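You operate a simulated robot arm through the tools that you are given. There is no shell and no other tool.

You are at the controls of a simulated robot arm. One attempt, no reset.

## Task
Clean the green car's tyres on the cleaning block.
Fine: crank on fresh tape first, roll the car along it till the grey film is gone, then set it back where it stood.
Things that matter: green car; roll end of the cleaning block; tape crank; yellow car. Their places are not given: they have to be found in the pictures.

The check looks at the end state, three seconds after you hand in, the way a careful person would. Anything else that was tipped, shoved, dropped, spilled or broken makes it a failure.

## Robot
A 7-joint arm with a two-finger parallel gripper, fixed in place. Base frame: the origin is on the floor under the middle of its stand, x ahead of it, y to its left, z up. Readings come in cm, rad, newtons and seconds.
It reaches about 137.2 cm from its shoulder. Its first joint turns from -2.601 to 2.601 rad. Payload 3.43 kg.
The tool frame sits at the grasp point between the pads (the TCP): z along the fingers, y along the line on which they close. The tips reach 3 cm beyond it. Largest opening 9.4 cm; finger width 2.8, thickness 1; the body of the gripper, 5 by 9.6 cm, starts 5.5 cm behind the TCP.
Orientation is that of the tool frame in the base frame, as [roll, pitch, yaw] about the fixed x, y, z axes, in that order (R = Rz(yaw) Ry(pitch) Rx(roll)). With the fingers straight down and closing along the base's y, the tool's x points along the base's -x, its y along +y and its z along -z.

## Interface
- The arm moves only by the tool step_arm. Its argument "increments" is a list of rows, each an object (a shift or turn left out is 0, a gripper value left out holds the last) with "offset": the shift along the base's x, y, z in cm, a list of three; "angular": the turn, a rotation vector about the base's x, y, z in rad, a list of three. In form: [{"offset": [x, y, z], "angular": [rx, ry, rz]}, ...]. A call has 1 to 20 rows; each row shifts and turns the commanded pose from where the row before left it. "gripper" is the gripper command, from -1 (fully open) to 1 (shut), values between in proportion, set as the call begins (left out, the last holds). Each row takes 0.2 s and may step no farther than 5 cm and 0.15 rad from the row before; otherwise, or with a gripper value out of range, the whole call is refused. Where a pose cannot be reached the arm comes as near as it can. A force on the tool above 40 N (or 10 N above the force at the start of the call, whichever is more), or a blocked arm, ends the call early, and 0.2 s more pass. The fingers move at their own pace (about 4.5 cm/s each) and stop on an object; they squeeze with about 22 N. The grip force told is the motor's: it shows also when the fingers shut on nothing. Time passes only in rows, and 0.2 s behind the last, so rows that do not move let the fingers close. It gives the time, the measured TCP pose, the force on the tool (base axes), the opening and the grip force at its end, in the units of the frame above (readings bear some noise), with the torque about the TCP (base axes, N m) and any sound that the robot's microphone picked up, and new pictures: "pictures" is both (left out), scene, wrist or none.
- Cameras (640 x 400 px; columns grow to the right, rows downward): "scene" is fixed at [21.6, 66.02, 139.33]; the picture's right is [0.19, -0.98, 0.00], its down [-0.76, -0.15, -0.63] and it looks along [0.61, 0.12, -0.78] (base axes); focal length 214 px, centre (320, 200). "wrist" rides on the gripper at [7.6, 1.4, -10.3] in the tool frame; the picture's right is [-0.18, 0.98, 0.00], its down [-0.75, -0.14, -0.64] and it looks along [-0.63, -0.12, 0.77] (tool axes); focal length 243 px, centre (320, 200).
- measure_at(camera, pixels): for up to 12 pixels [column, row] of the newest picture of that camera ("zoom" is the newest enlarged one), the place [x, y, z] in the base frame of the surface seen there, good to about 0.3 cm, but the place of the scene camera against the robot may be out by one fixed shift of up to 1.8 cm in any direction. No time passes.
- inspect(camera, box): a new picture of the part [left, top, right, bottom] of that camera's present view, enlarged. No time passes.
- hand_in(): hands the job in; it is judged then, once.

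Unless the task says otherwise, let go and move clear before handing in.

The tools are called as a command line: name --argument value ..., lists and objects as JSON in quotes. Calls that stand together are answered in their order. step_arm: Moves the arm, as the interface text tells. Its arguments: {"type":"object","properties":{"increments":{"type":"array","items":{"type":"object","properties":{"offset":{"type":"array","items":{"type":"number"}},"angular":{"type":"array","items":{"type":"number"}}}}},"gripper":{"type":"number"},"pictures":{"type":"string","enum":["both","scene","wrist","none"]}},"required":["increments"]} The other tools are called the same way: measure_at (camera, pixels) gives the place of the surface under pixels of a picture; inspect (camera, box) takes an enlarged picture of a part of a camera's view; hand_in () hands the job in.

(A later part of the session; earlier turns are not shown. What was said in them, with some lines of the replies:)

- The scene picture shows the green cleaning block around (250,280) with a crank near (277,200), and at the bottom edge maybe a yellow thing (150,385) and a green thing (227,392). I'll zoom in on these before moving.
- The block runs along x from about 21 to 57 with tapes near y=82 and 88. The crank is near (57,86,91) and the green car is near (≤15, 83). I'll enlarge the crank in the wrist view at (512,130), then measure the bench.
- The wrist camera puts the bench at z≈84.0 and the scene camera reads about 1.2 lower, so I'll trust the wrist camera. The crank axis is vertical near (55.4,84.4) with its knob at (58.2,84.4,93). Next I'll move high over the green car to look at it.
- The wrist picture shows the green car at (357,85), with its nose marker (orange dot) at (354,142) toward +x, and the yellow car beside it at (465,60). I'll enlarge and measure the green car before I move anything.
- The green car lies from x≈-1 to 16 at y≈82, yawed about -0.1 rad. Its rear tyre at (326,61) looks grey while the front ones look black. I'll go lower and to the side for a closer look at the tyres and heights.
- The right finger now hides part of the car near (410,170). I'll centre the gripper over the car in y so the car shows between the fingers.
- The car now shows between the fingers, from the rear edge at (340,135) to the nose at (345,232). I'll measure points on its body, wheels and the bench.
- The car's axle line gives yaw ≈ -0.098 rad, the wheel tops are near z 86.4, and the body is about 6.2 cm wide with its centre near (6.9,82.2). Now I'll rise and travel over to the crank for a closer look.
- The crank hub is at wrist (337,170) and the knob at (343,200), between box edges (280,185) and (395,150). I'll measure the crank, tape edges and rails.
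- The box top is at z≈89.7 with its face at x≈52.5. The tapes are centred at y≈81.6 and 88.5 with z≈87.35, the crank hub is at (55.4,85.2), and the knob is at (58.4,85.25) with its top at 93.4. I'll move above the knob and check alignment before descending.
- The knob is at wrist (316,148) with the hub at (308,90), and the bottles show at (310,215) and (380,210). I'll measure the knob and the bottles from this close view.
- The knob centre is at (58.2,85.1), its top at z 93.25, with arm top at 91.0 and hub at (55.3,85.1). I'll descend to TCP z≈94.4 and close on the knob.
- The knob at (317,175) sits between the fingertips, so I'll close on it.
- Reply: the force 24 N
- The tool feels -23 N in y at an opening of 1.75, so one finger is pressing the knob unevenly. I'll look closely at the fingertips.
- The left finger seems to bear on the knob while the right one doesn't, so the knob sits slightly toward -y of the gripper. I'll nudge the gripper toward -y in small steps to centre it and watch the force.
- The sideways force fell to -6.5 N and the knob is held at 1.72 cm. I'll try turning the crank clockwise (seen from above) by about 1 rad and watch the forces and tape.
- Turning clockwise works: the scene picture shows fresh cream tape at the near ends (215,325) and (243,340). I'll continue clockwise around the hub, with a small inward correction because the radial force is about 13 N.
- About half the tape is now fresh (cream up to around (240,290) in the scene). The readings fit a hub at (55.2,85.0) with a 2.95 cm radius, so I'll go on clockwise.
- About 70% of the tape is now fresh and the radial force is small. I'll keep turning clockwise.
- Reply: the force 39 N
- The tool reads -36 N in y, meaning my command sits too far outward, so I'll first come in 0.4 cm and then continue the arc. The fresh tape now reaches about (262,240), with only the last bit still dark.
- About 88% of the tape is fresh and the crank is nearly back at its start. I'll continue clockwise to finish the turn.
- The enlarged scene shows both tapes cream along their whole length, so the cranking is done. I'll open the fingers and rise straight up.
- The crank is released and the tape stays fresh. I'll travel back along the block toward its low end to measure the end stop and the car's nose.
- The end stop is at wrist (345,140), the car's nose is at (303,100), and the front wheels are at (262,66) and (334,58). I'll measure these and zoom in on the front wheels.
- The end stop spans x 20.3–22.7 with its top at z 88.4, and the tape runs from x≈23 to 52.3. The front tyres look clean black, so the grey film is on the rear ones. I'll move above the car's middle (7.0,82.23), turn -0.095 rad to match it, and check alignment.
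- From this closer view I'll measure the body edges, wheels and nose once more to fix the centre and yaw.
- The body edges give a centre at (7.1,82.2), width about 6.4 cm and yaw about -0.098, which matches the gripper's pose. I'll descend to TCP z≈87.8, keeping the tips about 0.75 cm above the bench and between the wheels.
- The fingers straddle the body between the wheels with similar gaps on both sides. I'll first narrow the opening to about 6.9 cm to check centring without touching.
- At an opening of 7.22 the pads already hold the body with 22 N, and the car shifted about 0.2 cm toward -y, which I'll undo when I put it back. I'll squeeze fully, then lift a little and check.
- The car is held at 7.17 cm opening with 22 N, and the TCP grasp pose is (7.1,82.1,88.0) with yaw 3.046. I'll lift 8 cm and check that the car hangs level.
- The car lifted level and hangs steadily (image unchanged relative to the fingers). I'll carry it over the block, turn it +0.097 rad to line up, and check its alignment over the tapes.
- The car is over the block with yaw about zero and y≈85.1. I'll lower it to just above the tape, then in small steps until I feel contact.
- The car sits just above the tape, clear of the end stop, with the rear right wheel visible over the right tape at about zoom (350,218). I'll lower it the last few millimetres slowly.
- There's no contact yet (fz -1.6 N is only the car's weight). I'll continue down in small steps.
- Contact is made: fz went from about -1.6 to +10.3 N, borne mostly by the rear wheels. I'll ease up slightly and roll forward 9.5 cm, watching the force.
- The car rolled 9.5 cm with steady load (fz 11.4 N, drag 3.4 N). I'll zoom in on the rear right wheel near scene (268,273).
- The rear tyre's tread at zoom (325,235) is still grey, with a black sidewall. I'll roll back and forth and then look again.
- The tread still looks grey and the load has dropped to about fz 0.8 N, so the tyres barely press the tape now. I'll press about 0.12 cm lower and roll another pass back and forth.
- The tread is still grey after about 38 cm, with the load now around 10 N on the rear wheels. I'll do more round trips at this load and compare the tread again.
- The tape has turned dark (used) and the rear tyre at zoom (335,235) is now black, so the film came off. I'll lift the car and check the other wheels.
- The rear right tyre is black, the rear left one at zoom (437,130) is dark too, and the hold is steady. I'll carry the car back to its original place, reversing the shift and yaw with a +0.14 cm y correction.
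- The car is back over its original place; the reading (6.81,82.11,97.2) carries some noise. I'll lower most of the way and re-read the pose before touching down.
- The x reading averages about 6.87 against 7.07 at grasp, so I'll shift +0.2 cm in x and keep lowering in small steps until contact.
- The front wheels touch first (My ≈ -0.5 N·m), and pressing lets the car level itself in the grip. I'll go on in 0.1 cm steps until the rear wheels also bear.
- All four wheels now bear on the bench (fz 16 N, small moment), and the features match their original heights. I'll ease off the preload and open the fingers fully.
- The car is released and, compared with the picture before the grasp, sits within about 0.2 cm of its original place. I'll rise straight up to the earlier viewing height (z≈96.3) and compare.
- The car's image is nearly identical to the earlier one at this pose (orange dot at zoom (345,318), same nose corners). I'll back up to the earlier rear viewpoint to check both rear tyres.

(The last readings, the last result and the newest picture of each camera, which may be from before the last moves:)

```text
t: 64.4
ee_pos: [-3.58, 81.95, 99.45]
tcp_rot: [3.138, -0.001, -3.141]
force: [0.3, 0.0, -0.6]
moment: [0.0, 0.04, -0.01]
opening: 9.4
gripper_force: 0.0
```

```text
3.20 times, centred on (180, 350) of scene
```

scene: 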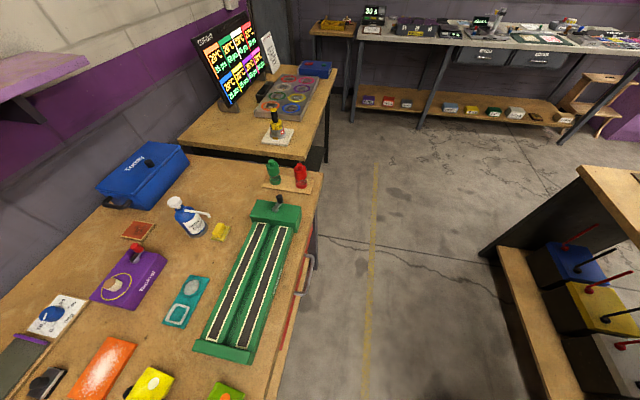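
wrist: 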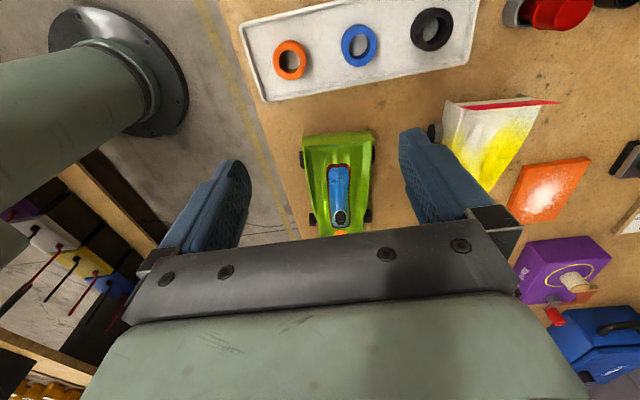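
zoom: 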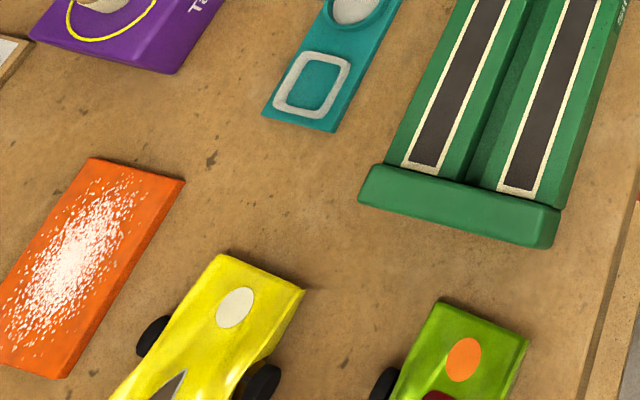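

All four tyres are now black (rear ones at zoom (193,130) and (431,115)), and the car stands where it did. The yellow car and other things are undisturbed. I'll move the arm clear and up before handing in.

step_arm --increments '[{"offset": [0, 0, 4]}, {"offset": [0, -1, 4]}, {"offset": [2, -4, 4]}, {"offset": [2, -4, 2]}, {"offset": [2, -4, 0]}, {"offset": [2, -4, 0]}, {"offset": [0, 0, 0]}]' --gripper -1 --pictures "both"

inspect --camera "scene" --box '[0, 150, 340, 400]'

```text
refused: row 3 steps farther than a row can; nothing moved
```

```text
1.60 times, centred on (170, 275) of scene
```

zoom: 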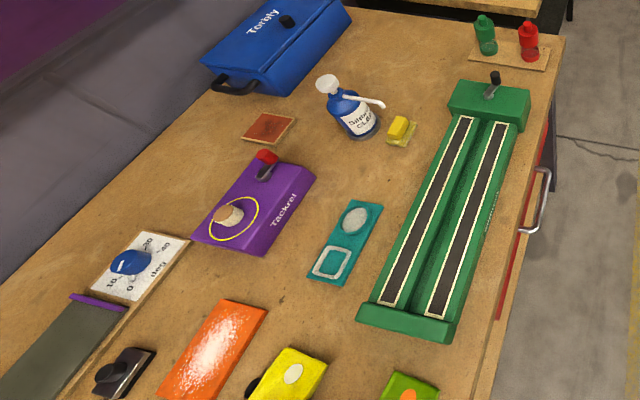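

The move was refused because one row was too long, and nothing moved. The scene shows everything in place, so I'll move clear with smaller rows.

step_arm --increments '[{"offset": [0, 0, 4]}, {"offset": [0, 0, 4]}, {"offset": [1, -3, 3]}, {"offset": [1, -4, 1]}, {"offset": [1, -4, 0]}, {"offset": [1, -4, 0]}, {"offset": [0, 0, 0]}]' --gripper -1 --pictures "both"

```text
t: 66.0
ee_pos: [0.61, 66.88, 111.03]
tcp_rot: [3.14, -0.001, 3.141]
force: [0.1, -0.7, -0.3]
moment: [0.01, -0.01, -0.05]
opening: 9.4
gripper_force: 0.0
```

scene: 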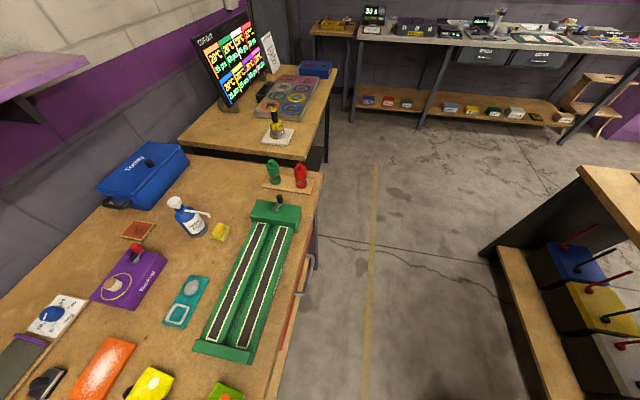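
wrist: 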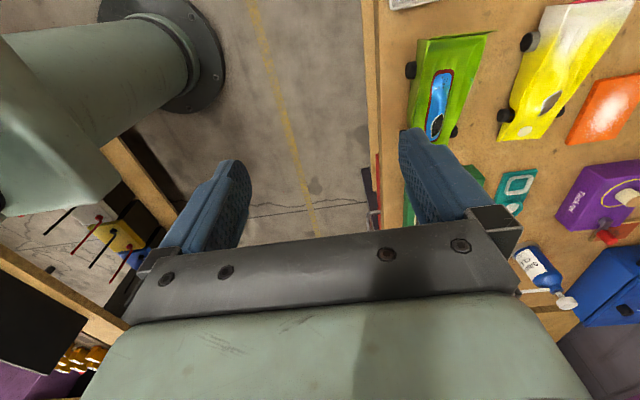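

The arm is clear with the gripper open. The wrist picture shows the green car standing in place at (445,90) with black tyres, and nothing else has been disturbed, so I'm handing in.

hand_in

```text
The job is handed in.
```

The last pictures show the job finished, and I've handed it in; I haven't seen the check's verdict.

- **Fresh tape:** I turned the crank a little over one full turn clockwise, until both tapes were cream along their whole length.
- **Tyres:** I rolled the car about 66 cm in total along the tape. The grey film was only on the rear tyres, and in the last pictures all four tyres are black. Both tapes are now dark and used up.
- **Car's place:** it stands within about 0.2 cm of where it was, at the same angle.
- **Everything else:** the yellow car and the other things on the bench look undisturbed. The arm is clear with the gripper open.
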